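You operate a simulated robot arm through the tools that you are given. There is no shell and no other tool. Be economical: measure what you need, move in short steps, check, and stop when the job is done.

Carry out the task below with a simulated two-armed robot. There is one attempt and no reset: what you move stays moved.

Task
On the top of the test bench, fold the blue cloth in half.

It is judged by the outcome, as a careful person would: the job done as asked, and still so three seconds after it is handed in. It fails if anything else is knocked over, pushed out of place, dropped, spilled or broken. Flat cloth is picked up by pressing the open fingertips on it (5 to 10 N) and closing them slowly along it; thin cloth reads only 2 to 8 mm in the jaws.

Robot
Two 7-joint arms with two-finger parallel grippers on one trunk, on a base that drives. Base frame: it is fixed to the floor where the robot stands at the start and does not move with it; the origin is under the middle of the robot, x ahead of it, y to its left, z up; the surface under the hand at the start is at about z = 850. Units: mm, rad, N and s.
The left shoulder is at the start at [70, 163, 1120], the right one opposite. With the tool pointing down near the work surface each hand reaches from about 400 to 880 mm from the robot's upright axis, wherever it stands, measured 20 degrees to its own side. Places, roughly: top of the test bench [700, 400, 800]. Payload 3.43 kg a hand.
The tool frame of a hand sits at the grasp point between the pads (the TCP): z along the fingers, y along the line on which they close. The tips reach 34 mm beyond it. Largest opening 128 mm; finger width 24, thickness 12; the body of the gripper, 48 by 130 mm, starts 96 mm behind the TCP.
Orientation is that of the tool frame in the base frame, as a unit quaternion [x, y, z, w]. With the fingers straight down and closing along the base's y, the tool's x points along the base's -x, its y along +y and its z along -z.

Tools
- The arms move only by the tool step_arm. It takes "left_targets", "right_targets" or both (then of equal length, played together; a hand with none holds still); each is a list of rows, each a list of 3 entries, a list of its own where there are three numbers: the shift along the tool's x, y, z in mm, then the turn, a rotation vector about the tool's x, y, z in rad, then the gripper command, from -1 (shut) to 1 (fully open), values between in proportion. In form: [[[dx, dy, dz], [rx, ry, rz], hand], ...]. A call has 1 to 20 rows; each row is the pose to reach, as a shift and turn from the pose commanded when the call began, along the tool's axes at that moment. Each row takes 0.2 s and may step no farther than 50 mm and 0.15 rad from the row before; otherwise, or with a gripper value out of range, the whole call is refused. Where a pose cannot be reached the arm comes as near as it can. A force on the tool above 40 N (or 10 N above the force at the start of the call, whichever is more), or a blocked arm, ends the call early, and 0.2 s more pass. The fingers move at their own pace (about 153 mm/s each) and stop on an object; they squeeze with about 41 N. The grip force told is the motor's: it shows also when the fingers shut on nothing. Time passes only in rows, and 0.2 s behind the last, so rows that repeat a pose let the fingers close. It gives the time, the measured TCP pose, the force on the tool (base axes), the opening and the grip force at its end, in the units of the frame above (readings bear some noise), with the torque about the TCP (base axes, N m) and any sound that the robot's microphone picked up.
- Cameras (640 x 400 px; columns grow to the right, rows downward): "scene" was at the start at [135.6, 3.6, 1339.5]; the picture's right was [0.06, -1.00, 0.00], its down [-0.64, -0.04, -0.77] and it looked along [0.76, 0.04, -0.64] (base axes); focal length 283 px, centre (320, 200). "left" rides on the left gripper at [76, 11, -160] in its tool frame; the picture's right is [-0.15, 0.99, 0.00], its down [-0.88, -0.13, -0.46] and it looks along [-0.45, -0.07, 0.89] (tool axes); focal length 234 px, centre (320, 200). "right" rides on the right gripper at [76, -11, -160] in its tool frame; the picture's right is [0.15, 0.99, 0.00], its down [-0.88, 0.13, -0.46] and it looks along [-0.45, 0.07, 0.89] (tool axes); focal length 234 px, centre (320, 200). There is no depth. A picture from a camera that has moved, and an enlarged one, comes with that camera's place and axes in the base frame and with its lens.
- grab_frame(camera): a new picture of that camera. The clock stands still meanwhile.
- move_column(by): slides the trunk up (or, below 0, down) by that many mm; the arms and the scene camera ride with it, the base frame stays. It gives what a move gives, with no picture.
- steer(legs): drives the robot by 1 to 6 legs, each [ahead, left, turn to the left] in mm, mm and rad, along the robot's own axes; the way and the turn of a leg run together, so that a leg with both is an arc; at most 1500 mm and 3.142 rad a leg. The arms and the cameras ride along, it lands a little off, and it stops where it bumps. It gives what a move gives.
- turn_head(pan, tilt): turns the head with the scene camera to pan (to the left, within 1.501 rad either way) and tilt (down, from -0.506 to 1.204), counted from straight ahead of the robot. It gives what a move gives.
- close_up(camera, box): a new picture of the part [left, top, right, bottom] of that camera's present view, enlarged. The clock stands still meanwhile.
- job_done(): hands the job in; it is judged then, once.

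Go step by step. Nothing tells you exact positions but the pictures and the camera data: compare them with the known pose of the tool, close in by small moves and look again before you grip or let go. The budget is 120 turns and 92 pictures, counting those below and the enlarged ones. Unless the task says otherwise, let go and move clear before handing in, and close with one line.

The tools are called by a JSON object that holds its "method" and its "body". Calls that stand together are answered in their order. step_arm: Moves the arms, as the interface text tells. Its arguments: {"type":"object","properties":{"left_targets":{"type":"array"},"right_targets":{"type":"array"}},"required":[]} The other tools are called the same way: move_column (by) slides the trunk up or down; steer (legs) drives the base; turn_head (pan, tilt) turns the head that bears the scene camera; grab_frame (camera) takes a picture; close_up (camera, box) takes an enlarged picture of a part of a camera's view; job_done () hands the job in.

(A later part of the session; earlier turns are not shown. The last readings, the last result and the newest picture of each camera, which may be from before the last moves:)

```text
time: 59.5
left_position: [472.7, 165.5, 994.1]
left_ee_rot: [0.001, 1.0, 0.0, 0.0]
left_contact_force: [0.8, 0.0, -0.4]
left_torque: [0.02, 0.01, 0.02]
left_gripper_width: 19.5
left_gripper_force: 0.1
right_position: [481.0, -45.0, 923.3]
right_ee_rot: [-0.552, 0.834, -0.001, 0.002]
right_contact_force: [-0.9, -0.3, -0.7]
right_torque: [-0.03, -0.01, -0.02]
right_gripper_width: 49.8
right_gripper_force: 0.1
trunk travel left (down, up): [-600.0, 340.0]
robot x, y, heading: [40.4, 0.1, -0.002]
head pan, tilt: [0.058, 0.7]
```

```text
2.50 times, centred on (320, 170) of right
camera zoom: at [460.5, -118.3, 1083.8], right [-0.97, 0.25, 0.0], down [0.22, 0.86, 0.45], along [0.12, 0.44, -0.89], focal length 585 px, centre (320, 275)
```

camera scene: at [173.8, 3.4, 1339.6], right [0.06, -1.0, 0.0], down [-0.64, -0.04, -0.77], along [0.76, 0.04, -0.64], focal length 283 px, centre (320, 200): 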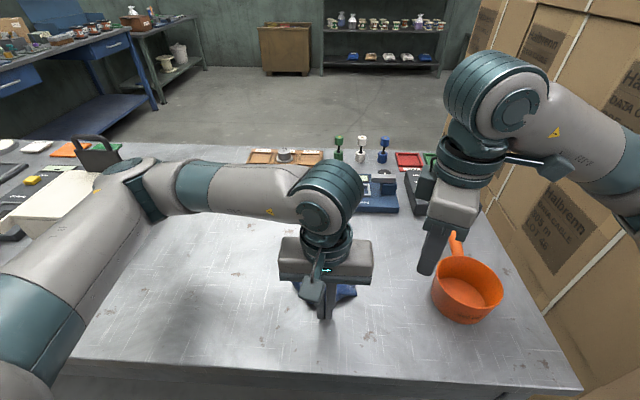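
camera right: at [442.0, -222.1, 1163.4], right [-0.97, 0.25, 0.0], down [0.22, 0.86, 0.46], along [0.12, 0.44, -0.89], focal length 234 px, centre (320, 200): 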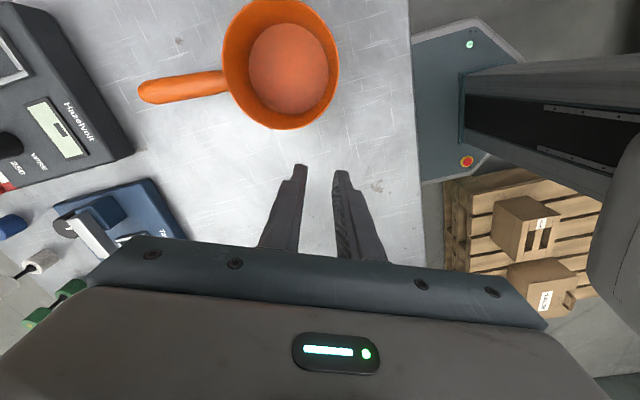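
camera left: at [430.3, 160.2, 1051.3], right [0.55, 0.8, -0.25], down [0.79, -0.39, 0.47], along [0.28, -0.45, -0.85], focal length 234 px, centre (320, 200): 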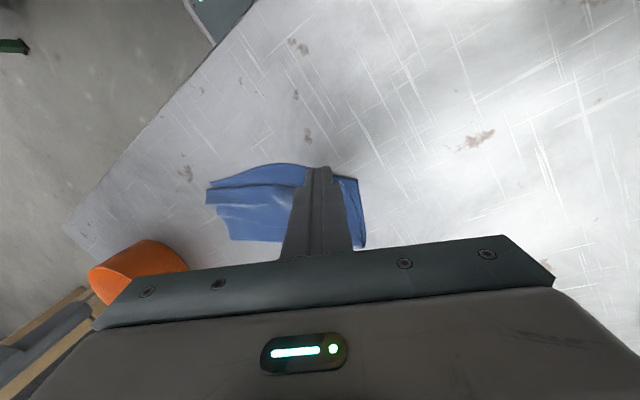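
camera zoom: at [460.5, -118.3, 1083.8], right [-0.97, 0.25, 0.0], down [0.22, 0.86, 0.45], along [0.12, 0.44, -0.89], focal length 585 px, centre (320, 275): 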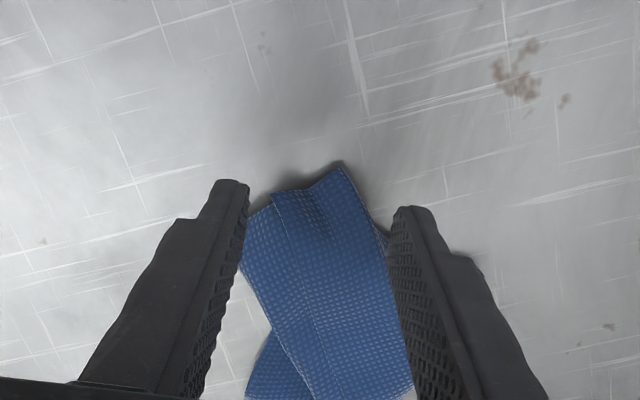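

The jaws straddle the right hem end nicely. I descend around it and close.

{"method": "step_arm", "body": {"right_targets": [[[-4, 0, 15], [0, 0, 0], -0.22], [[-4, 0, 30], [0, 0, 0], -0.22], [[-4, 0, 34.5], [0, 0, 0], -0.22], [[-4, 0, 34.5], [0, 0, 0], -0.3], [[-4, 0, 34.5], [0, 0, 0], -0.4], [[-4, 0, 34.5], [0, 0, 0], -0.5], [[-4, 0, 34.5], [0, 0, 0], -0.6], [[-4, 0, 34.5], [0, 0, 0], -0.7], [[-4, 0, 34.5], [0, 0, 0], -0.8], [[-4, 0, 34.5], [0, 0, 0], -0.9], [[-4, 0, 34.5], [0, 0, 0], -1], [[-4, 0, 34.5], [0, 0, 0], -1]]}}

{"method": "step_arm", "body": {"left_targets": [[[10, -15, 0], [0, 0, 0.14], -0.3], [[10, -30, 0], [0, 0, 0.28], -0.3], [[10, -40, 0], [0, 0, 0.42], -0.3], [[5, -50, 0], [0, 0, 0.56], -0.3], [[0, -60, 0], [0, 0, 0.7], -0.3], [[-5, -70, 0], [0, 0, 0.84], -0.3], [[-10, -80, 10], [0, 0, 0.98], -0.3], [[-15, -90, 30], [0, 0, 1.1], -0.3], [[-18, -94, 60], [0, 0, 1.2], -0.3], [[-18, -94, 70], [0, 0, 1.2], -0.3]]}}

{"method": "close_up", "body": {"camera": "left", "box": [220, 90, 420, 250]}}

```text
time: 62.1
left_position: [473.3, 166.1, 994.9]
left_ee_rot: [0.001, 1.0, 0.0, -0.001]
left_contact_force: [-0.1, 0.2, 0.9]
left_torque: [0.0, -0.02, 0.01]
left_gripper_width: 19.0
left_gripper_force: 0.1
right_position: [481.8, -40.9, 888.5]
right_ee_rot: [-0.552, 0.834, -0.002, 0.001]
right_contact_force: [-0.5, 0.7, 1.4]
right_torque: [-0.01, -0.02, 0.0]
right_gripper_width: 2.1
right_gripper_force: 37.4
trunk travel left (down, up): [-600.0, 340.0]
robot x, y, heading: [40.1, -0.5, 0.0]
head pan, tilt: [0.058, 0.7]
```

```text
time: 64.3
left_position: [490.4, 72.6, 925.0]
left_ee_rot: [0.565, 0.825, 0.0, 0.001]
left_contact_force: [0.2, 0.6, 0.1]
left_torque: [-0.01, 0.01, 0.0]
left_gripper_width: 44.7
left_gripper_force: 0.1
right_position: [483.3, -41.6, 888.2]
right_ee_rot: [-0.552, 0.834, -0.002, 0.0]
right_contact_force: [0.0, -0.2, 0.8]
right_torque: [0.03, -0.01, 0.02]
right_gripper_width: 2.0
right_gripper_force: 36.3
trunk travel left (down, up): [-600.0, 340.0]
robot x, y, heading: [38.4, 0.4, 0.002]
head pan, tilt: [0.058, 0.7]
```

```text
2.50 times, centred on (320, 170) of left
camera zoom: at [474.3, 145.4, 1083.6], right [0.98, 0.22, 0.0], down [0.2, -0.87, 0.46], along [0.1, -0.44, -0.89], focal length 585 px, centre (320, 275)
```

zoom: 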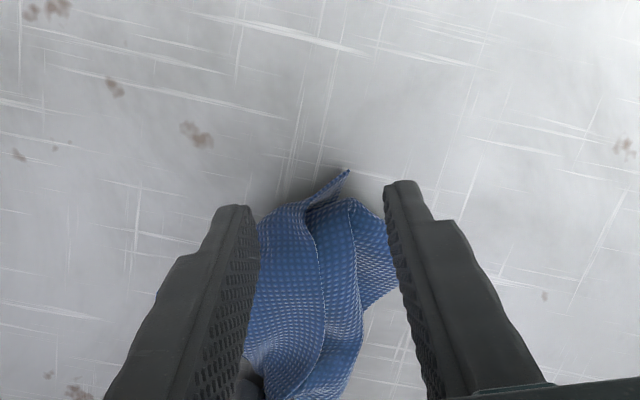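

The right hand holds at 2 mm. The left jaws straddle the left end; I shift 6 mm outward, descend and close.

{"method": "step_arm", "body": {"left_targets": [[[6, 0, 15], [0, 0, 0], -0.3], [[6, 0, 30], [0, 0, 0], -0.3], [[6, 0, 37], [0, 0, 0], -0.3], [[6, 0, 37], [0, 0, 0], -0.4], [[6, 0, 37], [0, 0, 0], -0.5], [[6, 0, 37], [0, 0, 0], -0.6], [[6, 0, 37], [0, 0, 0], -0.7], [[6, 0, 37], [0, 0, 0], -0.8], [[6, 0, 37], [0, 0, 0], -0.9], [[6, 0, 37], [0, 0, 0], -1], [[6, 0, 37], [0, 0, 0], -1]]}}

{"method": "step_arm", "body": {"left_targets": [[[0, 0, -20], [0, 0, 0], -1], [[0, 0, -45], [0, 0, 0], -1], [[0, 0, -70], [0, 0, 0], -1], [[0, 0, -95], [0, 0, 0], -1], [[0, 0, -120], [0, 0, 0], -1], [[0, 0, -145], [0, 0, 0], -1], [[0, 0, -145], [0, 0, 0], -1]], "right_targets": [[[0, 0, -20], [0, 0, 0], -1], [[0, 0, -45], [0, 0, 0], -1], [[0, 0, -70], [0, 0, 0], -1], [[0, 0, -95], [0, 0, 0], -1], [[0, 0, -120], [0, 0, 0], -1], [[0, 0, -145], [0, 0, 0], -1], [[0, 0, -145], [0, 0, 0], -1]]}}

{"method": "close_up", "body": {"camera": "scene", "box": [240, 180, 420, 305]}}

```text
time: 66.7
left_position: [487.9, 77.9, 888.0]
left_ee_rot: [0.564, 0.825, 0.0, 0.0]
left_contact_force: [0.9, -0.5, 0.4]
left_torque: [-0.04, 0.0, -0.01]
left_gripper_width: 2.1
left_gripper_force: 36.8
right_position: [483.2, -41.0, 888.9]
right_ee_rot: [-0.552, 0.834, -0.002, 0.001]
right_contact_force: [0.1, -0.6, 1.6]
right_torque: [0.0, 0.01, -0.02]
right_gripper_width: 2.0
right_gripper_force: 36.8
trunk travel left (down, up): [-600.0, 340.0]
robot x, y, heading: [39.2, -2.2, -0.004]
head pan, tilt: [0.058, 0.7]
```

```text
time: 68.3
left_position: [489.3, 78.0, 1032.8]
left_ee_rot: [0.566, 0.825, -0.001, 0.0]
left_contact_force: [0.0, 0.3, 1.3]
left_torque: [0.01, 0.0, -0.02]
left_gripper_width: 2.0
left_gripper_force: 36.7
right_position: [482.4, -41.4, 1033.8]
right_ee_rot: [-0.552, 0.834, -0.001, 0.001]
right_contact_force: [0.0, -0.1, -0.3]
right_torque: [-0.01, 0.02, 0.0]
right_gripper_width: 2.0
right_gripper_force: 36.4
trunk travel left (down, up): [-600.0, 340.0]
robot x, y, heading: [40.9, -2.0, 0.003]
head pan, tilt: [0.058, 0.7]
```

```text
3.20 times, centred on (330, 242) of scene
camera zoom: at [174.6, 3.5, 1339.4], right [0.06, -1.0, 0.0], down [-0.64, -0.04, -0.76], along [0.76, 0.04, -0.64], focal length 906 px, centre (288, 64)
```

zoom: 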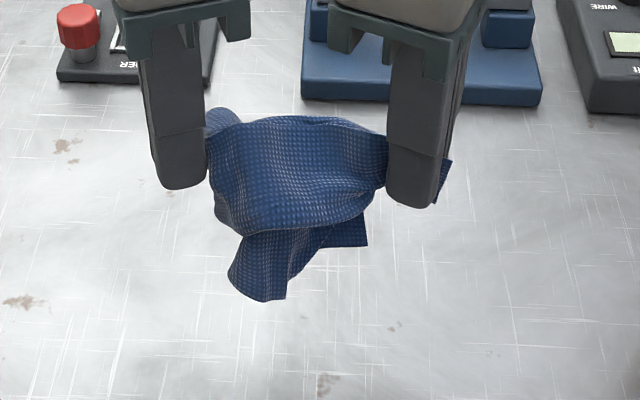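

Both ends are held and lifted. I pull the hands apart a little to straighten the edge and raise more so the rest hangs free.

{"method": "step_arm", "body": {"left_targets": [[[4, 1.4, -20], [0, 0, 0], -1], [[7.5, 2.9, -40], [0, 0, 0], -1], [[11, 4.3, -60], [0, 0, 0], -1], [[13, 5, -70], [0, 0, 0], -1]], "right_targets": [[[4, -1.6, -20], [0, 0, 0], -1], [[7.5, -3.1, -40], [0, 0, 0], -1], [[11, -4.7, -60], [0, 0, 0], -1], [[13, -5.5, -70], [0, 0, 0], -1]]}}

{"method": "close_up", "body": {"camera": "scene", "box": [240, 150, 420, 275]}}

```text
time: 69.3
left_position: [488.2, 90.2, 1102.9]
left_ee_rot: [0.566, 0.825, 0.0, 0.001]
left_contact_force: [0.6, -8.8, 0.3]
left_torque: [-0.14, 0.05, -0.06]
left_gripper_width: 2.1
left_gripper_force: 36.9
right_position: [481.9, -55.1, 1103.0]
right_ee_rot: [-0.553, 0.833, -0.001, 0.002]
right_contact_force: [0.4, 8.7, -1.2]
right_torque: [0.12, 0.02, 0.05]
right_gripper_width: 2.3
right_gripper_force: 36.8
trunk travel left (down, up): [-600.0, 340.0]
robot x, y, heading: [39.5, -0.1, 0.003]
head pan, tilt: [0.058, 0.7]
```

```text
3.20 times, centred on (330, 212) of scene
camera zoom: at [173.7, 3.5, 1339.5], right [0.06, -1.0, 0.0], down [-0.64, -0.04, -0.77], along [0.76, 0.04, -0.64], focal length 906 px, centre (288, 160)
```

zoom: 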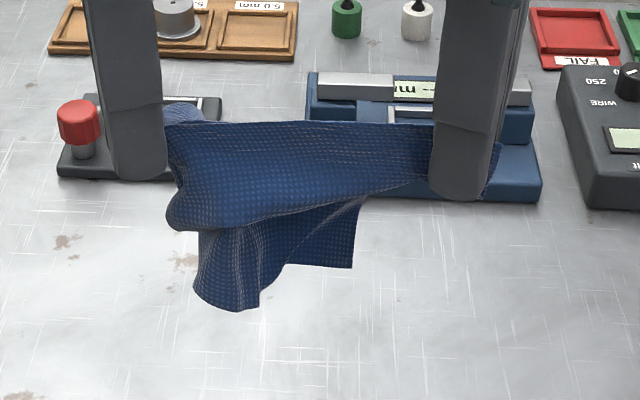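

The strip is taut. I read it as held along the hem hinge, with the hem hanging on the robot side and the main part behind. I lay the main part down by lowering while moving toward the robot, stopping with the hem edge just above the table.

{"method": "step_arm", "body": {"left_targets": [[[-9.3, 20, 0], [0, 0, 0], -1], [[-17.2, 40.6, 15], [0, 0, 0], -1], [[-24.7, 60.2, 35], [0, 0, 0], -1], [[-24.7, 60.2, 55], [0, 0, 0], -1], [[-24.7, 60.2, 55], [0, 0, 0], -1], [[-19.7, 47.1, 69], [0, 0, 0], -1], [[-14.6, 34.1, 83], [0, 0, 0], -1], [[-9.3, 20, 98], [0, 0, 0], -1], [[-4.3, 7, 112], [0, 0, 0], -1], [[0.7, -6.1, 126], [0, 0, 0], -1], [[5.8, -19.2, 140], [0, 0, 0], -1], [[11.1, -33.2, 155], [0, 0, 0], -1], [[16.1, -46.3, 167], [0, 0, 0], -1]], "right_targets": [[[-10, -19.7, 0], [0, 0, 0], -1], [[-18.6, -39.9, 15], [0, 0, 0], -1], [[-26.8, -59.3, 35], [0, 0, 0], -1], [[-26.8, -59.3, 55], [0, 0, 0], -1], [[-26.8, -59.3, 55], [0, 0, 0], -1], [[-21.3, -46.4, 69], [0, 0, 0], -1], [[-15.9, -33.5, 83], [0, 0, 0], -1], [[-10, -19.7, 98], [0, 0, 0], -1], [[-4.5, -6.8, 112], [0, 0, 0], -1], [[0.9, 6.1, 126], [0, 0, 0], -1], [[6.4, 19, 140], [0, 0, 0], -1], [[12.3, 32.8, 155], [0, 0, 0], -1], [[17.8, 45.7, 167], [0, 0, 0], -1]]}}

{"method": "close_up", "body": {"camera": "scene", "box": [240, 190, 420, 315]}}

{"method": "close_up", "body": {"camera": "left", "box": [200, 60, 440, 260]}}

```text
time: 72.1
left_position: [438.1, 88.6, 936.6]
left_ee_rot: [0.566, 0.825, 0.0, 0.0]
left_contact_force: [0.2, -2.1, -0.9]
left_torque: [-0.03, 0.04, 0.0]
left_gripper_width: 2.3
left_gripper_force: 36.2
right_position: [433.0, -52.7, 935.8]
right_ee_rot: [-0.552, 0.834, -0.002, 0.001]
right_contact_force: [1.0, 2.0, -0.7]
right_torque: [0.03, 0.02, 0.02]
right_gripper_width: 2.0
right_gripper_force: 37.0
trunk travel left (down, up): [-600.0, 340.0]
robot x, y, heading: [38.4, -1.9, -0.006]
head pan, tilt: [0.058, 0.7]
```

```text
3.20 times, centred on (330, 252) of scene
camera zoom: at [173.7, 3.5, 1339.6], right [0.06, -1.0, 0.0], down [-0.64, -0.04, -0.77], along [0.76, 0.04, -0.64], focal length 906 px, centre (288, 32)
```

zoom: 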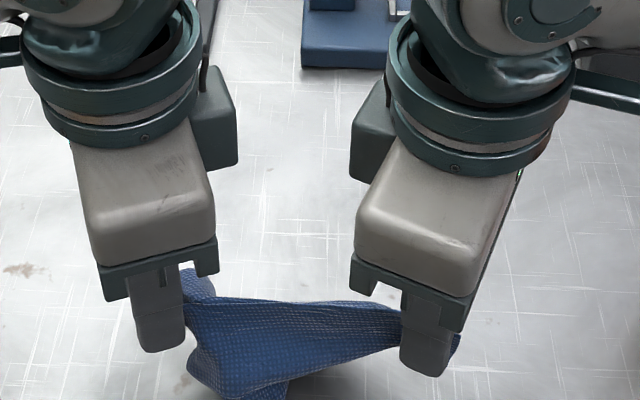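

```text
2.00 times, centred on (320, 160) of left
camera zoom: at [422.9, 161.9, 1095.5], right [0.98, 0.22, 0.0], down [0.2, -0.87, 0.46], along [0.1, -0.44, -0.89], focal length 468 px, centre (320, 280)
```

zoom: 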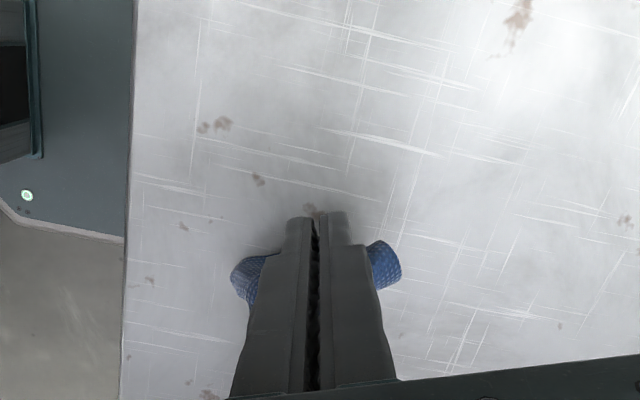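

The hanging length was only about 95 mm, so layers are still doubled in the grip. I let go on the left and lift high with the right, near corner B, so gravity opens the cloth.

{"method": "step_arm", "body": {"left_targets": [[[0, 0, 0], [0, 0, 0], -0.8], [[0, 0, 0], [0, 0, 0], -0.5], [[0, 0, -20], [0, 0, 0], -0.5], [[30, 0, -40], [0, 0, 0], -0.5], [[70, 0, -50], [0, 0, 0], -0.5], [[110, 0, -60], [0, 0, 0], -0.5], [[110, 0, -60], [0, 0, 0], -0.5], [[110, 0, -60], [0, 0, 0], -0.5], [[110, 0, -60], [0, 0, 0], -0.5], [[110, 0, -60], [0, 0, 0], -0.5], [[110, 0, -60], [0, 0, 0], -0.5], [[110, 0, -60], [0, 0, 0], -0.5]], "right_targets": [[[0, 0, 0], [0, 0, 0], -1], [[0, 0, 0], [0, 0, 0], -1], [[0, 0, -20], [0, 0, 0], -1], [[-4, -8, -45], [0, 0, 0], -1], [[-8, -18, -70], [0, 0, 0], -1], [[-13, -30, -100], [0, 0, 0], -1], [[-18, -42, -130], [0, 0, 0], -1], [[-23, -55, -160], [0, 0, 0], -1], [[-28, -65, -190], [0, 0, 0], -1], [[-28, -65, -220], [0, 0, 0], -1], [[-28, -65, -220], [0, 0, 0], -1], [[-28, -65, -220], [0, 0, 0], -1]]}}

{"method": "close_up", "body": {"camera": "scene", "box": [260, 100, 440, 275]}}

```text
time: 74.7
left_position: [400.8, 192.4, 996.3]
left_ee_rot: [0.565, 0.825, 0.001, 0.0]
left_contact_force: [0.6, -0.6, 0.7]
left_torque: [0.0, -0.01, 0.02]
left_gripper_width: 32.0
left_gripper_force: 0.1
right_position: [503.5, -52.1, 1157.3]
right_ee_rot: [-0.552, 0.834, -0.002, 0.0]
right_contact_force: [-0.4, -0.3, 0.2]
right_torque: [0.03, -0.01, 0.01]
right_gripper_width: 2.1
right_gripper_force: 36.6
trunk travel left (down, up): [-600.0, 340.0]
robot x, y, heading: [40.7, -1.8, -0.004]
head pan, tilt: [0.058, 0.7]
```

```text
2.29 times, centred on (350, 188) of scene
camera zoom: at [173.7, 3.5, 1339.5], right [0.06, -1.0, 0.0], down [-0.64, -0.04, -0.77], along [0.76, 0.04, -0.64], focal length 647 px, centre (251, 229)
```

zoom: 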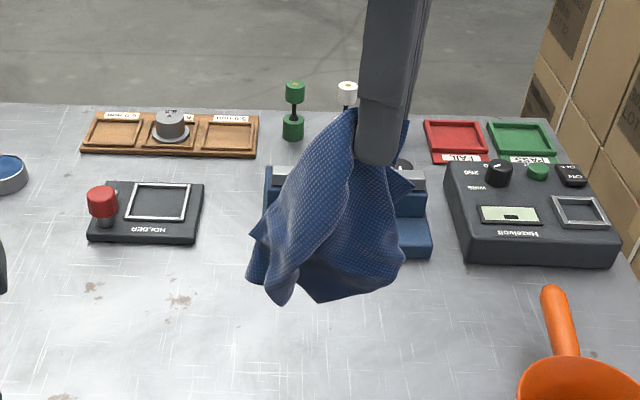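

It's now hanging from near its centre with all four corners free. I lower it straight down so the corners splay out on the table, release, and look.

{"method": "step_arm", "body": {"right_targets": [[[-16, 1, 20], [0, 0, 0], -1], [[-32, 2, 50], [0, 0, 0], -1], [[-47, 4, 85], [0, 0, 0], -1], [[-47, 4, 115], [0, 0, 0], -1], [[-47, 4, 135], [0, 0, 0], -1], [[-47, 4, 150], [0, 0, 0], -1], [[-47, 4, 165], [0, 0, 0], -1], [[-47, 4, 180], [0, 0, 0], -1], [[-47, 4, 195], [0, 0, 0], -1], [[-47, 4, 210], [0, 0, 0], -1], [[-47, 4, 225], [0, 0, 0], -1], [[-47, 4, 240], [0, 0, 0], -1], [[-47, 4, 253], [0, 0, 0], -1], [[-47, 4, 264], [0, 0, 0], -1], [[-47, 4, 264], [0, 0, 0], -0.8], [[-47, 4, 264], [0, 0, 0], -0.6]]}}

{"method": "step_arm", "body": {"right_targets": [[[0, 0, -20], [0, 0, 0], -0.6], [[0, 0, -60], [0, 0, 0], -0.6], [[40, 0, -80], [0, 0, 0], -0.6], [[80, 0, -100], [0, 0, 0], -0.6], [[120, 0, -110], [0, 0, 0], -0.6], [[150, 0, -110], [0, 0, 0], -0.6]]}}

{"method": "close_up", "body": {"camera": "scene", "box": [250, 200, 410, 300]}}

```text
time: 78.1
left_position: [399.2, 193.1, 997.0]
left_ee_rot: [0.565, 0.825, 0.0, -0.001]
left_contact_force: [0.3, -0.1, 0.2]
left_torque: [0.01, 0.0, -0.04]
left_gripper_width: 32.0
left_gripper_force: 0.1
right_position: [519.2, -8.2, 893.0]
right_ee_rot: [-0.552, 0.834, -0.002, 0.002]
right_contact_force: [-0.6, 0.8, -0.7]
right_torque: [0.03, 0.0, 0.0]
right_gripper_width: 25.6
right_gripper_force: 0.0
trunk travel left (down, up): [-600.0, 340.0]
robot x, y, heading: [37.2, -4.2, 0.001]
head pan, tilt: [0.058, 0.7]
```

```text
time: 79.5
left_position: [400.2, 190.7, 995.9]
left_ee_rot: [0.565, 0.825, 0.0, 0.0]
left_contact_force: [-0.8, -0.7, 0.4]
left_torque: [0.02, 0.0, 0.03]
left_gripper_width: 32.1
left_gripper_force: 0.0
right_position: [459.8, -146.9, 1003.2]
right_ee_rot: [-0.552, 0.834, -0.001, 0.002]
right_contact_force: [-0.5, -0.1, -0.7]
right_torque: [0.02, 0.0, 0.0]
right_gripper_width: 25.7
right_gripper_force: 0.2
trunk travel left (down, up): [-600.0, 340.0]
robot x, y, heading: [34.2, -0.6, 0.0]
head pan, tilt: [0.058, 0.7]
```

```text
4.00 times, centred on (330, 250) of scene
camera zoom: at [173.4, 2.4, 1339.6], right [0.06, -1.0, 0.0], down [-0.64, -0.04, -0.77], along [0.76, 0.04, -0.64], focal length 1132 px, centre (280, 0)
```

zoom: 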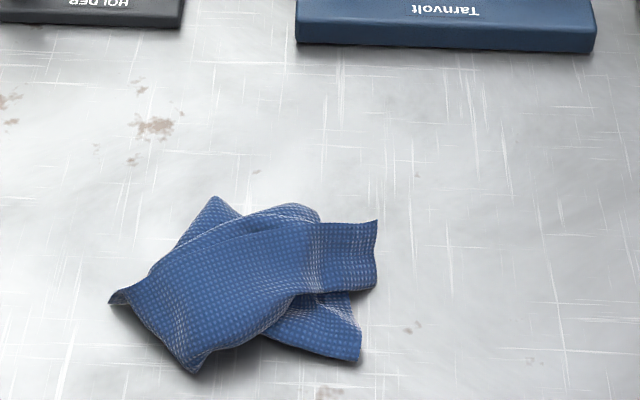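

Several free corners are visible. The lower-right one, near (481,-21), lies flat and single, so I'll pinch it with the right hand closing along its edge and hang the cloth from that true corner.

{"method": "step_arm", "body": {"right_targets": [[[0, 0, 0], [0, 0, 0.143], -0.69], [[-15, 2, 0], [0, 0, 0.286], -0.69], [[-30, 4, 0], [0, 0, 0.429], -0.69], [[-45, 6, 0], [0, 0, 0.572], -0.69], [[-60, 9, 0], [0, 0, 0.715], -0.69], [[-78, 11, 0], [0, 0, 0.858], -0.69], [[-96, 14, 0], [0, 0, 1.0], -0.69], [[-114, 16, 10], [0, 0, 1.144], -0.69], [[-132, 19, 30], [0, 0, 1.287], -0.69], [[-147, 21, 60], [0, 0, 1.43], -0.69], [[-147, 21, 85], [0, 0, 1.43], -0.69]]}}

{"method": "close_up", "body": {"camera": "right", "box": [200, 60, 440, 260]}}

```text
time: 81.9
left_position: [400.4, 191.4, 996.1]
left_ee_rot: [0.565, 0.825, -0.001, -0.001]
left_contact_force: [0.1, 0.6, 0.4]
left_torque: [0.02, 0.01, 0.0]
left_gripper_width: 31.6
left_gripper_force: 0.0
right_position: [499.1, -1.5, 917.9]
right_ee_rot: [0.13, 0.991, 0.0, 0.002]
right_contact_force: [-0.2, 0.3, -0.6]
right_torque: [0.02, 0.0, 0.02]
right_gripper_width: 19.6
right_gripper_force: 0.0
trunk travel left (down, up): [-600.0, 340.0]
robot x, y, heading: [36.5, -1.5, -0.003]
head pan, tilt: [0.058, 0.7]
```

```text
2.00 times, centred on (320, 160) of right
camera zoom: at [421.2, 5.5, 1077.5], right [0.11, 0.99, 0.0], down [0.88, -0.1, 0.46], along [0.46, -0.05, -0.89], focal length 468 px, centre (320, 280)
```

zoom: 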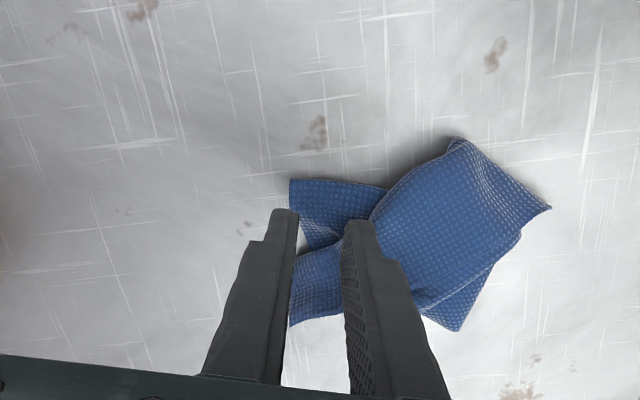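

The corner piece is clear. I shift by about (-6,+7) mm and descend to press.

{"method": "step_arm", "body": {"right_targets": [[[7.6, 5.2, 8], [0, 0, 0], -0.74], [[7.6, 5.2, 20], [0, 0, 0], -0.74], [[7.6, 5.2, 28], [0, 0, 0], -0.74], [[7.6, 5.2, 31], [0, 0, 0], -0.74], [[7.6, 5.2, 32], [0, 0, 0], -0.74]]}}

```text
time: 83.1
left_position: [399.4, 192.3, 997.2]
left_ee_rot: [0.564, 0.825, -0.001, 0.0]
left_contact_force: [-0.4, 1.4, 0.7]
left_torque: [0.01, 0.01, -0.02]
left_gripper_width: 31.9
left_gripper_force: 0.0
right_position: [492.7, 4.0, 886.0]
right_ee_rot: [0.13, 0.992, 0.001, 0.003]
right_contact_force: [0.2, -0.3, 12.6]
right_torque: [0.12, -0.11, -0.02]
right_gripper_width: 16.8
right_gripper_force: 0.0
trunk travel left (down, up): [-600.0, 340.0]
robot x, y, heading: [38.3, -1.4, 0.001]
head pan, tilt: [0.058, 0.7]
```

{"method": "step_arm", "body": {"right_targets": [[[0, 0, -0.4], [0, 0, 0], -0.77], [[0, 0, -0.4], [0, 0, 0], -0.8], [[0, 0, -0.4], [0, 0, 0], -0.83], [[0, 0, -0.4], [0, 0, 0], -0.86], [[0, 0, -0.4], [0, 0, 0], -0.89], [[0, 0, -0.4], [0, 0, 0], -0.93], [[0, 0, -0.4], [0, 0, 0], -1], [[0, 0, -0.4], [0, 0, 0], -1], [[0, 0, -0.4], [0, 0, 0], -1]]}}

{"method": "step_arm", "body": {"right_targets": [[[0, 0, -15], [0, 0, 0], -1], [[0, 0, -40], [0, 0, 0], -1], [[0, 0, -70], [0, 0, 0], -1], [[-5, 0, -100], [0, 0, 0], -1], [[-10, 0, -130], [0, 0, 0], -1], [[-15, 0, -160], [0, 0, 0], -1], [[-20, 0, -190], [0, 0, 0], -1], [[-25, 0, -220], [0, 0, 0], -1], [[-30, 0, -250], [0, 0, 0], -1], [[-35, 0, -280], [0, 0, 0], -1], [[-35, 0, -280], [0, 0, 0], -1]]}}

{"method": "close_up", "body": {"camera": "scene", "box": [240, 100, 420, 280]}}

```text
time: 85.1
left_position: [399.2, 191.0, 996.7]
left_ee_rot: [0.565, 0.825, -0.001, 0.001]
left_contact_force: [0.4, 0.3, -0.4]
left_torque: [-0.04, 0.02, 0.0]
left_gripper_width: 32.2
left_gripper_force: 0.0
right_position: [491.0, 4.2, 885.9]
right_ee_rot: [0.13, 0.992, 0.0, 0.002]
right_contact_force: [0.7, 1.9, 17.9]
right_torque: [0.12, -0.14, 0.03]
right_gripper_width: 0.1
right_gripper_force: 32.9
trunk travel left (down, up): [-600.0, 340.0]
robot x, y, heading: [43.0, 0.8, -0.003]
head pan, tilt: [0.058, 0.7]
```

```text
time: 87.5
left_position: [400.1, 191.1, 996.3]
left_ee_rot: [0.565, 0.825, 0.0, 0.0]
left_contact_force: [0.0, 0.1, -0.3]
left_torque: [-0.03, 0.04, 0.0]
left_gripper_width: 31.8
left_gripper_force: 0.0
right_position: [525.7, -5.9, 1166.4]
right_ee_rot: [0.13, 0.992, 0.0, 0.002]
right_contact_force: [0.7, -0.3, -0.2]
right_torque: [0.0, 0.02, -0.03]
right_gripper_width: 0.0
right_gripper_force: 33.0
trunk travel left (down, up): [-600.0, 340.0]
robot x, y, heading: [38.0, -0.5, 0.006]
head pan, tilt: [0.058, 0.7]
```

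```text
2.22 times, centred on (330, 190) of scene
camera zoom: at [174.4, 3.4, 1339.4], right [0.06, -1.0, 0.0], down [-0.64, -0.04, -0.76], along [0.76, 0.04, -0.64], focal length 629 px, centre (298, 222)
```

zoom: 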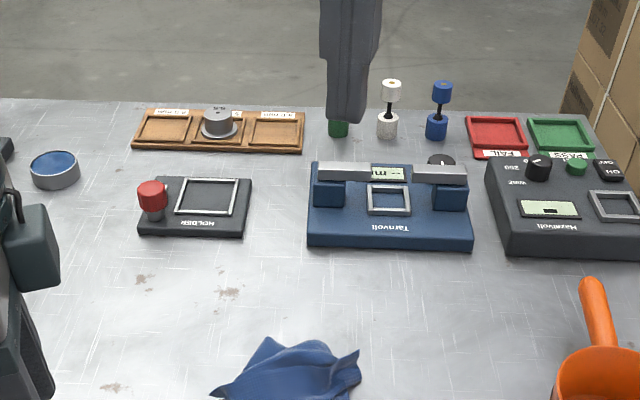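

That pinch missed; narrow openings seem too small to gather cloth. I move the hand aside and look.

{"method": "step_arm", "body": {"right_targets": [[[20, -40, 30], [0, 0, 0], -0.55], [[30, -80, 60], [0, 0, 0], -0.55], [[40, -120, 90], [0, 0, 0], -0.55], [[40, -150, 120], [0, 0, 0], -0.55]]}}

{"method": "close_up", "body": {"camera": "scene", "box": [266, 230, 394, 310]}}

```text
refused: row 1 steps farther than a row can; nothing moved
```

```text
5.00 times, centred on (330, 270) of scene
camera zoom: at [174.4, 3.4, 1339.4], right [0.06, -1.0, 0.0], down [-0.64, -0.04, -0.76], along [0.76, 0.04, -0.64], focal length 1415 px, centre (270, -150)
```

zoom: 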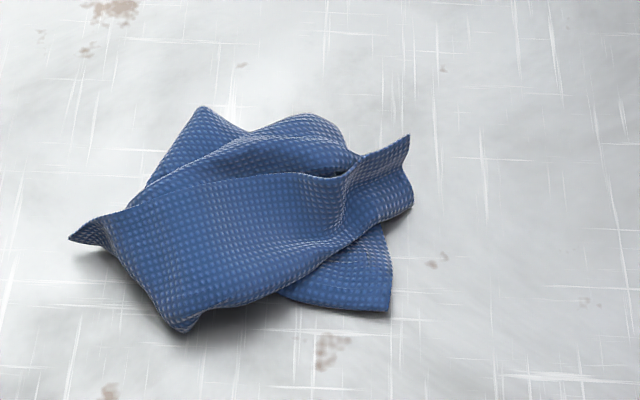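

Now it's clearer: the top layer's free edge runs from a raised left tip near (495,98) to a raised right tip near (540,-35), which is a whole cloth edge with both true corners. I bring both hands over those tips with wide jaws.

{"method": "step_arm", "body": {"right_targets": [[[-2, -2, 20], [0, 0, -0.146], -0.45], [[-4, -3, 40], [0, 0, -0.293], -0.45], [[-6, -5, 60], [0, 0, -0.439], -0.45], [[-8, -6, 80], [0, 0, -0.585], -0.45], [[-9, -8, 100], [0, 0, -0.732], -0.45], [[-11, -9, 120], [0, 0, -0.878], -0.45], [[-13, -11, 140], [0, 0, -1.024], -0.45], [[-15, -13, 165], [0, 0, -1.17], -0.45], [[-17, -15, 190], [0, 0, -1.317], -0.45], [[-19, -17, 215], [0, 0, -1.463], -0.45], [[-19, -17, 232], [0, 0, -1.6], -0.45]], "left_targets": [[[-12, 5, 0], [0, 0, 0], -0.2], [[-24, 10, 0], [0, 0, 0], -0.2], [[-36, 15, 5], [0, 0, 0], -0.2], [[-48, 20, 10], [0, 0, 0], -0.2], [[-60, 25, 15], [0, 0, 0], -0.2], [[-72, 30, 25], [0, 0, 0], -0.2], [[-84, 35, 35], [0, 0, 0], -0.2], [[-96, 40, 45], [0, 0, 0], -0.2], [[-108, 45, 55], [0, 0, 0], -0.2], [[-120, 48, 65], [0, 0, 0], -0.2], [[-130, 50.6, 71], [0, 0, 0], -0.2]]}}

{"method": "close_up", "body": {"camera": "left", "box": [200, 80, 440, 250]}}

{"method": "close_up", "body": {"camera": "right", "box": [200, 80, 440, 250]}}

```text
time: 89.9
left_position: [495.4, 89.9, 923.1]
left_ee_rot: [0.565, 0.825, -0.001, -0.001]
left_contact_force: [-0.6, -0.2, -0.5]
left_torque: [0.0, 0.01, 0.01]
left_gripper_width: 51.2
left_gripper_force: 0.0
right_position: [541.6, -26.5, 932.9]
right_ee_rot: [-0.622, 0.783, -0.002, 0.001]
right_contact_force: [-0.5, 0.0, -0.5]
right_torque: [-0.03, 0.0, 0.03]
right_gripper_width: 35.0
right_gripper_force: 0.1
trunk travel left (down, up): [-600.0, 340.0]
robot x, y, heading: [40.1, -2.1, 0.0]
head pan, tilt: [0.058, 0.7]
```

```text
2.35 times, centred on (320, 165) of left
camera zoom: at [478.1, 162.7, 1083.7], right [0.98, 0.22, 0.0], down [0.2, -0.87, 0.46], along [0.1, -0.44, -0.89], focal length 551 px, centre (320, 282)
```

zoom: 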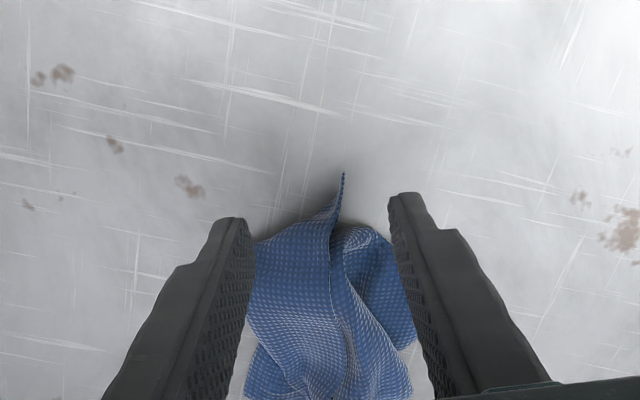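

```text
2.35 times, centred on (320, 165) of right
camera zoom: at [533.0, -102.5, 1093.9], right [-1.0, 0.08, 0.0], down [0.07, 0.89, 0.45], along [0.04, 0.45, -0.89], focal length 551 px, centre (320, 282)
```

zoom: 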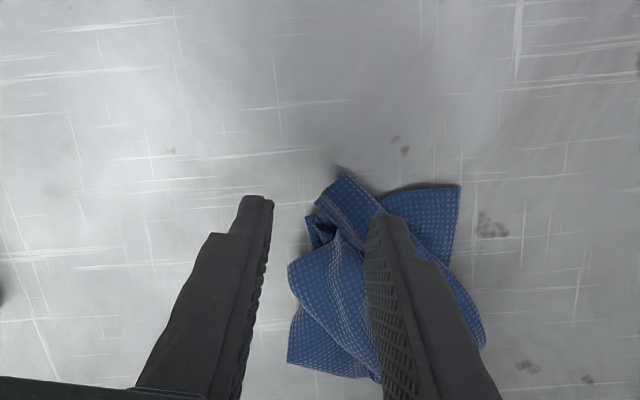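

Left jaws straddle the left tip fin well. The right needs about 12 mm toward the robot and shouldn't go all the way down, so it takes only the raised top tip. I descend and close both.

{"method": "step_arm", "body": {"left_targets": [[[4, 0, 10], [0, 0, 0], -0.2], [[4, 0, 22], [0, 0, 0], -0.2], [[4, 0, 33], [0, 0, 0], -0.2], [[4, 0, 33], [0, 0, 0], -0.3], [[4, 0, 33], [0, 0, 0], -0.4], [[4, 0, 33], [0, 0, 0], -0.5], [[4, 0, 33], [0, 0, 0], -0.6], [[4, 0, 33], [0, 0, 0], -0.7], [[4, 0, 33], [0, 0, 0], -0.8], [[4, 0, 33], [0, 0, 0], -0.9], [[4, 0, 33], [0, 0, 0], -1], [[4, 0, 33], [0, 0, 0], -1]], "right_targets": [[[4.6, 11, 5], [0, 0, 0], -0.375], [[4.6, 11, 20], [0, 0, 0], -0.375], [[4.6, 11, 37], [0, 0, 0], -0.375], [[4.6, 11, 37], [0, 0, 0], -0.4], [[4.6, 11, 37], [0, 0, 0], -0.48], [[4.6, 11, 37], [0, 0, 0], -0.56], [[4.6, 11, 37], [0, 0, 0], -0.64], [[4.6, 11, 37], [0, 0, 0], -0.72], [[4.6, 11, 37], [0, 0, 0], -0.8], [[4.6, 11, 37], [0, 0, 0], -0.9], [[4.6, 11, 37], [0, 0, 0], -1], [[4.6, 11, 37], [0, 0, 0], -1]]}}

```text
time: 92.5
left_position: [492.9, 94.7, 892.1]
left_ee_rot: [0.565, 0.825, -0.001, 0.001]
left_contact_force: [0.2, -0.3, 0.0]
left_torque: [-0.04, -0.02, -0.01]
left_gripper_width: 1.8
left_gripper_force: 36.8
right_position: [528.2, -28.8, 896.7]
right_ee_rot: [-0.621, 0.784, -0.002, 0.002]
right_contact_force: [-0.4, -0.4, 0.3]
right_torque: [0.0, -0.01, -0.02]
right_gripper_width: 1.8
right_gripper_force: 36.9
trunk travel left (down, up): [-600.0, 340.0]
robot x, y, heading: [34.3, 2.7, -0.001]
head pan, tilt: [0.058, 0.7]
```

Both jaws hold single cloth at 1.8 mm. I lift together, bring the hands level in x, and look.

{"method": "step_arm", "body": {"left_targets": [[[0, 0, -15], [0, 0, 0], -1], [[0, 0, -35], [0, 0, 0], -1], [[-1, 3, -60], [0, 0, 0], -1], [[-2, 6, -85], [0, 0, 0], -1], [[-2, 9, -110], [0, 0, 0], -1], [[-3, 12, -135], [0, 0, 0], -1], [[-3, 15, -160], [0, 0, 0], -1], [[-4, 17, -185], [0, 0, 0], -1], [[-4, 19, -210], [0, 0, 0], -1], [[-4, 19, -220], [0, 0, 0], -1], [[-4, 19, -220], [0, 0, 0], -1], [[-4, 19, -220], [0, 0, 0], -1]], "right_targets": [[[0, 0, -15], [0, 0, 0], -1], [[0, 0, -35], [0, 0, 0], -1], [[1, 2, -60], [0, 0, 0], -1], [[2, 4, -85], [0, 0, 0], -1], [[3, 6, -110], [0, 0, 0], -1], [[4, 8, -135], [0, 0, 0], -1], [[5, 11, -160], [0, 0, 0], -1], [[6, 13, -185], [0, 0, 0], -1], [[6.5, 15, -210], [0, 0, 0], -1], [[6.5, 15, -216], [0, 0, 0], -1], [[6.5, 15, -216], [0, 0, 0], -1], [[6.5, 15, -216], [0, 0, 0], -1]]}}

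{"method": "close_up", "body": {"camera": "scene", "box": [230, 100, 430, 280]}}

```text
time: 95.1
left_position: [511.4, 97.8, 1112.0]
left_ee_rot: [0.565, 0.825, 0.0, 0.0]
left_contact_force: [0.1, -0.1, 0.3]
left_torque: [0.0, 0.0, 0.0]
left_gripper_width: 1.9
left_gripper_force: 36.8
right_position: [511.8, -31.0, 1114.0]
right_ee_rot: [-0.621, 0.784, -0.001, 0.002]
right_contact_force: [0.6, -0.4, 0.8]
right_torque: [0.03, 0.02, 0.01]
right_gripper_width: 1.8
right_gripper_force: 37.0
trunk travel left (down, up): [-600.0, 340.0]
robot x, y, heading: [37.1, 1.9, -0.0]
head pan, tilt: [0.058, 0.7]
```

```text
2.22 times, centred on (330, 190) of scene
camera zoom: at [173.8, 3.5, 1339.5], right [0.06, -1.0, 0.0], down [-0.64, -0.04, -0.77], along [0.76, 0.04, -0.64], focal length 629 px, centre (298, 222)
```

zoom: 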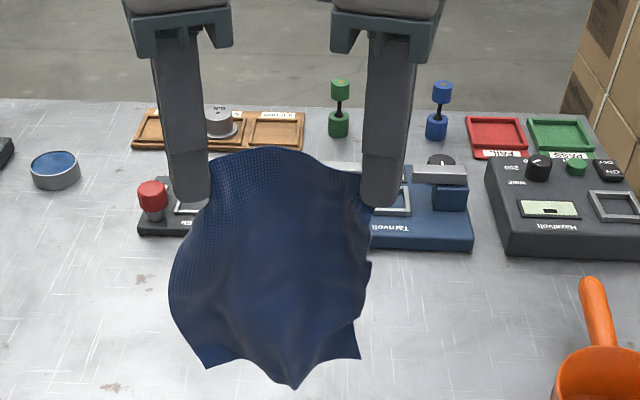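

Excellent: the cloth now hangs fully open from two true corners, about 212 mm long. I widen slightly and move out to x≈570, ready to lay and fold it in one motion.

{"method": "step_arm", "body": {"left_targets": [[[-3, 9, 0], [0, 0, 0], -1], [[-6, 18, 0], [0, 0, 0], -1], [[-9, 28, 0], [0, 0, 0], -1], [[-12, 37, 0], [0, 0, 0], -1], [[-15, 46, 0], [0, 0, 0], -1], [[-17.3, 55.5, 0], [0, 0, 0], -1], [[-17.3, 55.5, 0], [0, 0, 0], -1], [[-17.3, 55.5, 0], [0, 0, 0], -1]], "right_targets": [[[-1.5, -9, 0], [0, 0, 0], -1], [[-3, -19, 0], [0, 0, 0], -1], [[-4.5, -28, 0], [0, 0, 0], -1], [[-6, -38, 0], [0, 0, 0], -1], [[-7.5, -48, 0], [0, 0, 0], -1], [[-9.1, -57.4, 0], [0, 0, 0], -1], [[-9.1, -57.4, 0], [0, 0, 0], -1], [[-9.1, -57.4, 0], [0, 0, 0], -1]]}}

```text
time: 96.9
left_position: [569.9, 101.0, 1111.0]
left_ee_rot: [0.565, 0.825, 0.0, 0.0]
left_contact_force: [0.5, -0.1, -0.5]
left_torque: [0.01, 0.01, 0.01]
left_gripper_width: 1.9
left_gripper_force: 37.2
right_position: [569.8, -34.8, 1113.8]
right_ee_rot: [-0.621, 0.784, -0.002, 0.001]
right_contact_force: [-0.3, -0.2, 0.4]
right_torque: [-0.01, 0.0, 0.01]
right_gripper_width: 1.8
right_gripper_force: 37.4
trunk travel left (down, up): [-600.0, 340.0]
robot x, y, heading: [38.3, 0.9, 0.003]
head pan, tilt: [0.058, 0.7]
```

{"method": "step_arm", "body": {"left_targets": [[[0, 0, 8], [0, 0, 0], -1], [[5.1, -2.3, 16], [0, 0, 0], -1], [[10.2, -15.4, 30], [0, 0, 0], -1], [[15.3, -28.4, 44], [0, 0, 0], -1], [[20.4, -41.5, 58], [0, 0, 0], -1], [[25.4, -54.5, 72], [0, 0, 0], -1], [[30.5, -67.6, 86], [0, 0, 0], -1], [[35.6, -80.6, 100], [0, 0, 0], -1], [[40.6, -93.7, 114], [0, 0, 0], -1], [[44.2, -103, 124], [0, 0, 0], -1], [[44.2, -103, 124], [0, 0, 0], -1]], "right_targets": [[[0, 0, 10], [0, 0, 0], -1], [[4.8, 3, 18], [0, 0, 0], -1], [[8, 16.6, 32], [0, 0, 0], -1], [[11.1, 30.3, 46], [0, 0, 0], -1], [[14.3, 43.9, 60], [0, 0, 0], -1], [[17.4, 57.5, 74], [0, 0, 0], -1], [[20.6, 71.2, 88], [0, 0, 0], -1], [[23.7, 84.8, 102], [0, 0, 0], -1], [[26.9, 98.4, 116], [0, 0, 0], -1], [[29.1, 108.2, 126], [0, 0, 0], -1], [[29.1, 108.2, 126], [0, 0, 0], -1]]}}

{"method": "grab_frame", "body": {"camera": "scene"}}

```text
time: 99.3
left_position: [458.2, 102.9, 986.5]
left_ee_rot: [0.565, 0.825, 0.001, 0.0]
left_contact_force: [-0.6, -1.1, 0.5]
left_torque: [0.03, 0.03, 0.03]
left_gripper_width: 1.8
left_gripper_force: 36.6
right_position: [458.8, -38.9, 987.1]
right_ee_rot: [-0.621, 0.784, -0.003, 0.001]
right_contact_force: [-0.3, 2.6, 0.1]
right_torque: [-0.01, 0.0, 0.0]
right_gripper_width: 2.0
right_gripper_force: 36.4
trunk travel left (down, up): [-600.0, 340.0]
robot x, y, heading: [39.0, -3.0, -0.002]
head pan, tilt: [0.058, 0.7]
```

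```text
14 pictures are left
camera scene: at [173.9, 3.5, 1339.5], right [0.06, -1.0, 0.0], down [-0.64, -0.04, -0.77], along [0.76, 0.04, -0.64], focal length 283 px, centre (320, 200)
```

scene: 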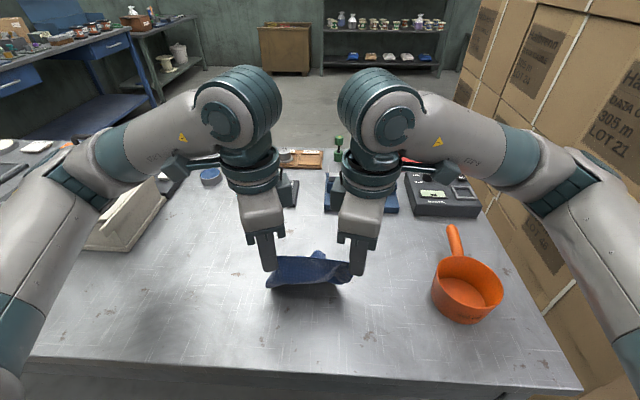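

{"method": "close_up", "body": {"camera": "scene", "box": [250, 220, 380, 301]}}

```text
4.92 times, centred on (315, 260) of scene
camera zoom: at [173.9, 3.5, 1339.5], right [0.06, -1.0, 0.0], down [-0.64, -0.04, -0.77], along [0.76, 0.04, -0.64], focal length 1393 px, centre (345, -98)
```

zoom: 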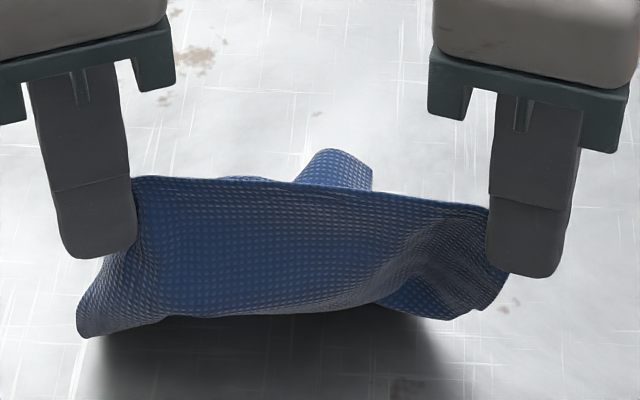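

The lower half trails onto the table with its edge near x≈575 and a belly toward the robot, as intended. I now carry the held edge up and over onto the far edge.

{"method": "step_arm", "body": {"left_targets": [[[-4.3, 11.2, -2], [0, 0, 0], -1], [[-9, 23.3, 2], [0, 0, 0], -1], [[-14.5, 37.3, 8], [0, 0, 0], -1], [[-18.8, 48.5, 14], [0, 0, 0], -1], [[-23.2, 59.6, 22], [0, 0, 0], -1], [[-27.2, 69.9, 32], [0, 0, 0], -1], [[-30.8, 79.2, 44], [0, 0, 0], -1], [[-33.7, 86.7, 57], [0, 0, 0], -1], [[-36.2, 93.2, 71], [0, 0, 0], -1], [[-36.2, 93.2, 71], [0, 0, 0], -1]], "right_targets": [[[-2.7, -11.7, -2], [0, 0, 0], -1], [[-5.6, -24.4, 2], [0, 0, 0], -1], [[-9, -39, 8], [0, 0, 0], -1], [[-11.7, -50.6, 14], [0, 0, 0], -1], [[-14.4, -62.3, 22], [0, 0, 0], -1], [[-16.9, -73, 32], [0, 0, 0], -1], [[-19.1, -82.8, 44], [0, 0, 0], -1], [[-20.9, -90.6, 57], [0, 0, 0], -1], [[-22.5, -97.4, 71], [0, 0, 0], -1], [[-22.5, -97.4, 71], [0, 0, 0], -1]]}}

{"method": "close_up", "body": {"camera": "scene", "box": [250, 200, 400, 294]}}

```text
time: 101.5
left_position: [556.8, 104.7, 917.6]
left_ee_rot: [0.565, 0.825, 0.0, 0.0]
left_contact_force: [0.5, -1.9, -0.3]
left_torque: [-0.02, 0.01, -0.05]
left_gripper_width: 1.9
left_gripper_force: 36.8
right_position: [557.3, -39.5, 916.5]
right_ee_rot: [-0.621, 0.784, -0.001, 0.002]
right_contact_force: [-0.6, 1.2, 0.9]
right_torque: [0.06, -0.03, -0.01]
right_gripper_width: 2.0
right_gripper_force: 36.5
trunk travel left (down, up): [-600.0, 340.0]
robot x, y, heading: [38.1, -1.4, 0.001]
head pan, tilt: [0.058, 0.7]
```

```text
4.26 times, centred on (325, 247) of scene
camera zoom: at [173.5, 3.5, 1339.6], right [0.06, -1.0, 0.0], down [-0.64, -0.04, -0.77], along [0.76, 0.04, -0.64], focal length 1204 px, centre (299, 0)
```

zoom: 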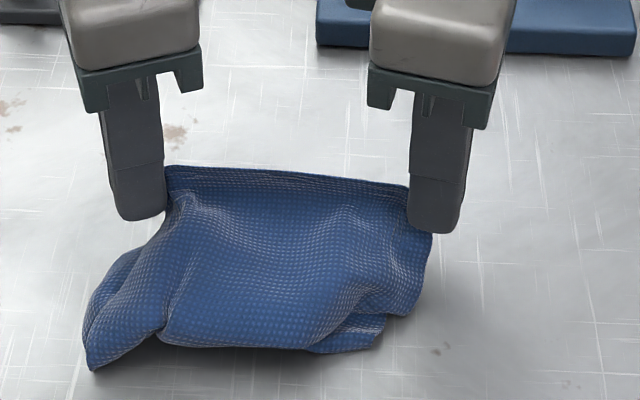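

Part of the lower half curled under. I still hold both true corners, so I lift to hang again and re-lay it with a longer drag, using the base to back up, so the far half trails flat first.

{"method": "step_arm", "body": {"left_targets": [[[0, 0, -20], [0, 0, 0], -1], [[0, 0, -45], [0, 0, 0], -1], [[0, 0, -70], [0, 0, 0], -1], [[-2, 5, -95], [0, 0, 0], -1], [[-4, 10, -120], [0, 0, 0], -1], [[-6, 15, -145], [0, 0, 0], -1], [[-8, 20, -170], [0, 0, 0], -1], [[-10, 26, -195], [0, 0, 0], -1], [[-10, 26, -205], [0, 0, 0], -1], [[-10, 26, -205], [0, 0, 0], -1], [[-10, 26, -205], [0, 0, 0], -1]], "right_targets": [[[0, 0, -20], [0, 0, 0], -1], [[0, 0, -45], [0, 0, 0], -1], [[0, 0, -70], [0, 0, 0], -1], [[-1, -5, -95], [0, 0, 0], -1], [[-2, -11, -120], [0, 0, 0], -1], [[-4, -16, -145], [0, 0, 0], -1], [[-5, -22, -170], [0, 0, 0], -1], [[-6, -27, -195], [0, 0, 0], -1], [[-6, -27, -205], [0, 0, 0], -1], [[-6, -27, -205], [0, 0, 0], -1], [[-6, -27, -205], [0, 0, 0], -1]]}}

{"method": "close_up", "body": {"camera": "scene", "box": [230, 90, 430, 270]}}

```text
time: 103.9
left_position: [584.2, 104.8, 1122.1]
left_ee_rot: [0.565, 0.825, 0.001, -0.001]
left_contact_force: [-0.3, -1.8, -0.4]
left_torque: [-0.04, 0.0, 0.02]
left_gripper_width: 1.9
left_gripper_force: 36.8
right_position: [582.2, -38.7, 1119.5]
right_ee_rot: [-0.619, 0.785, -0.002, 0.001]
right_contact_force: [-0.4, 1.4, 0.3]
right_torque: [0.02, 0.0, 0.0]
right_gripper_width: 1.9
right_gripper_force: 36.5
right hand out of reach, approached as far as the arm can: row 9, 10, 11
trunk travel left (down, up): [-600.0, 340.0]
robot x, y, heading: [39.8, 2.4, -0.002]
head pan, tilt: [0.058, 0.7]
```

```text
2.22 times, centred on (330, 180) of scene
camera zoom: at [173.8, 3.5, 1339.5], right [0.06, -1.0, 0.0], down [-0.64, -0.04, -0.77], along [0.76, 0.04, -0.64], focal length 629 px, centre (298, 244)
```

zoom: 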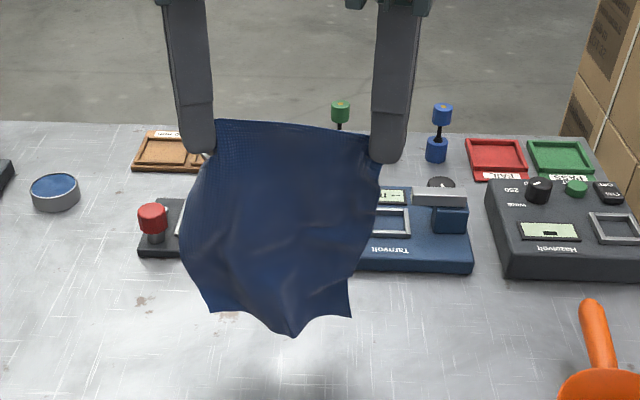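

{"method": "step_arm", "body": {"left_targets": [[[1.1, -2.8, 10], [0, 0, 0], -1], [[2.2, -5.6, 20], [0, 0, 0], -1], [[7.2, -18.6, 26], [0, 0, 0], -1], [[12.3, -31.7, 32], [0, 0, 0], -1], [[17.4, -44.7, 42], [0, 0, 0], -1], [[22.4, -57.8, 54], [0, 0, 0], -1], [[27.5, -70.8, 68], [0, 0, 0], -1], [[32.6, -83.9, 82], [0, 0, 0], -1], [[37.6, -96.9, 96], [0, 0, 0], -1], [[42.7, -110, 110], [0, 0, 0], -1], [[47.1, -121.2, 122], [0, 0, 0], -1]], "right_targets": [[[0.7, 2.9, 8], [0, 0, 0], -1], [[1.4, 5.8, 18], [0, 0, 0], -1], [[4.5, 19.5, 24], [0, 0, 0], -1], [[7.7, 33.1, 30], [0, 0, 0], -1], [[10.8, 46.8, 40], [0, 0, 0], -1], [[14, 60.4, 52], [0, 0, 0], -1], [[17.1, 74, 66], [0, 0, 0], -1], [[20.3, 87.7, 80], [0, 0, 0], -1], [[23.4, 101.3, 94], [0, 0, 0], -1], [[26.6, 114.9, 108], [0, 0, 0], -1], [[29.3, 126.6, 120], [0, 0, 0], -1]]}}

{"method": "steer", "body": {"legs": [[-72, 0, 0]]}}

{"method": "grab_frame", "body": {"camera": "scene"}}

```text
time: 106.3
left_position: [455.7, 105.7, 999.7]
left_ee_rot: [0.565, 0.825, 0.0, 0.0]
left_contact_force: [0.4, -0.6, 0.4]
left_torque: [-0.04, 0.02, 0.0]
left_gripper_width: 1.8
left_gripper_force: 36.4
right_position: [452.0, -39.0, 1000.1]
right_ee_rot: [-0.621, 0.784, -0.001, 0.001]
right_contact_force: [-0.4, 1.3, -0.5]
right_torque: [-0.01, 0.01, 0.03]
right_gripper_width: 1.8
right_gripper_force: 37.2
trunk travel left (down, up): [-600.0, 340.0]
robot x, y, heading: [36.6, -0.6, -0.001]
head pan, tilt: [0.058, 0.7]
```

```text
time: 107.3
left_position: [382.3, 104.3, 1001.6]
left_ee_rot: [0.565, 0.825, 0.001, 0.0]
left_contact_force: [-0.9, -0.9, -0.5]
left_torque: [0.0, 0.0, -0.02]
left_gripper_width: 2.0
left_gripper_force: 36.2
right_position: [380.0, -38.9, 1001.7]
right_ee_rot: [-0.621, 0.784, -0.002, 0.002]
right_contact_force: [-0.1, 0.9, -0.5]
right_torque: [0.03, -0.01, 0.03]
right_gripper_width: 2.0
right_gripper_force: 37.1
trunk travel left (down, up): [-600.0, 340.0]
robot x, y, heading: [-32.7, -2.1, 0.007]
head pan, tilt: [0.058, 0.7]
```

```text
10 pictures are left
camera scene: at [100.7, 3.6, 1339.6], right [0.06, -1.0, 0.0], down [-0.64, -0.04, -0.77], along [0.76, 0.04, -0.64], focal length 283 px, centre (320, 200)
```

scene: 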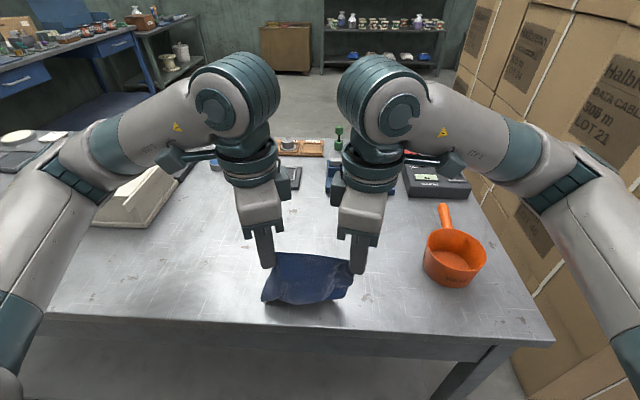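

{"method": "grab_frame", "body": {"camera": "left"}}

```text
9 pictures are left
camera left: at [365.3, 178.3, 1159.7], right [0.98, 0.22, 0.0], down [0.2, -0.87, 0.46], along [0.1, -0.44, -0.89], focal length 234 px, centre (320, 200)
```

left: 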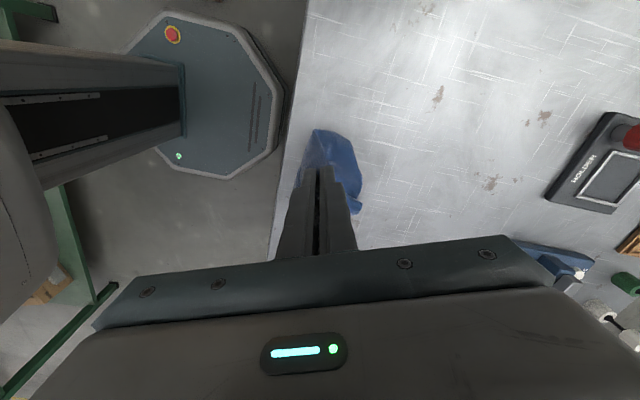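

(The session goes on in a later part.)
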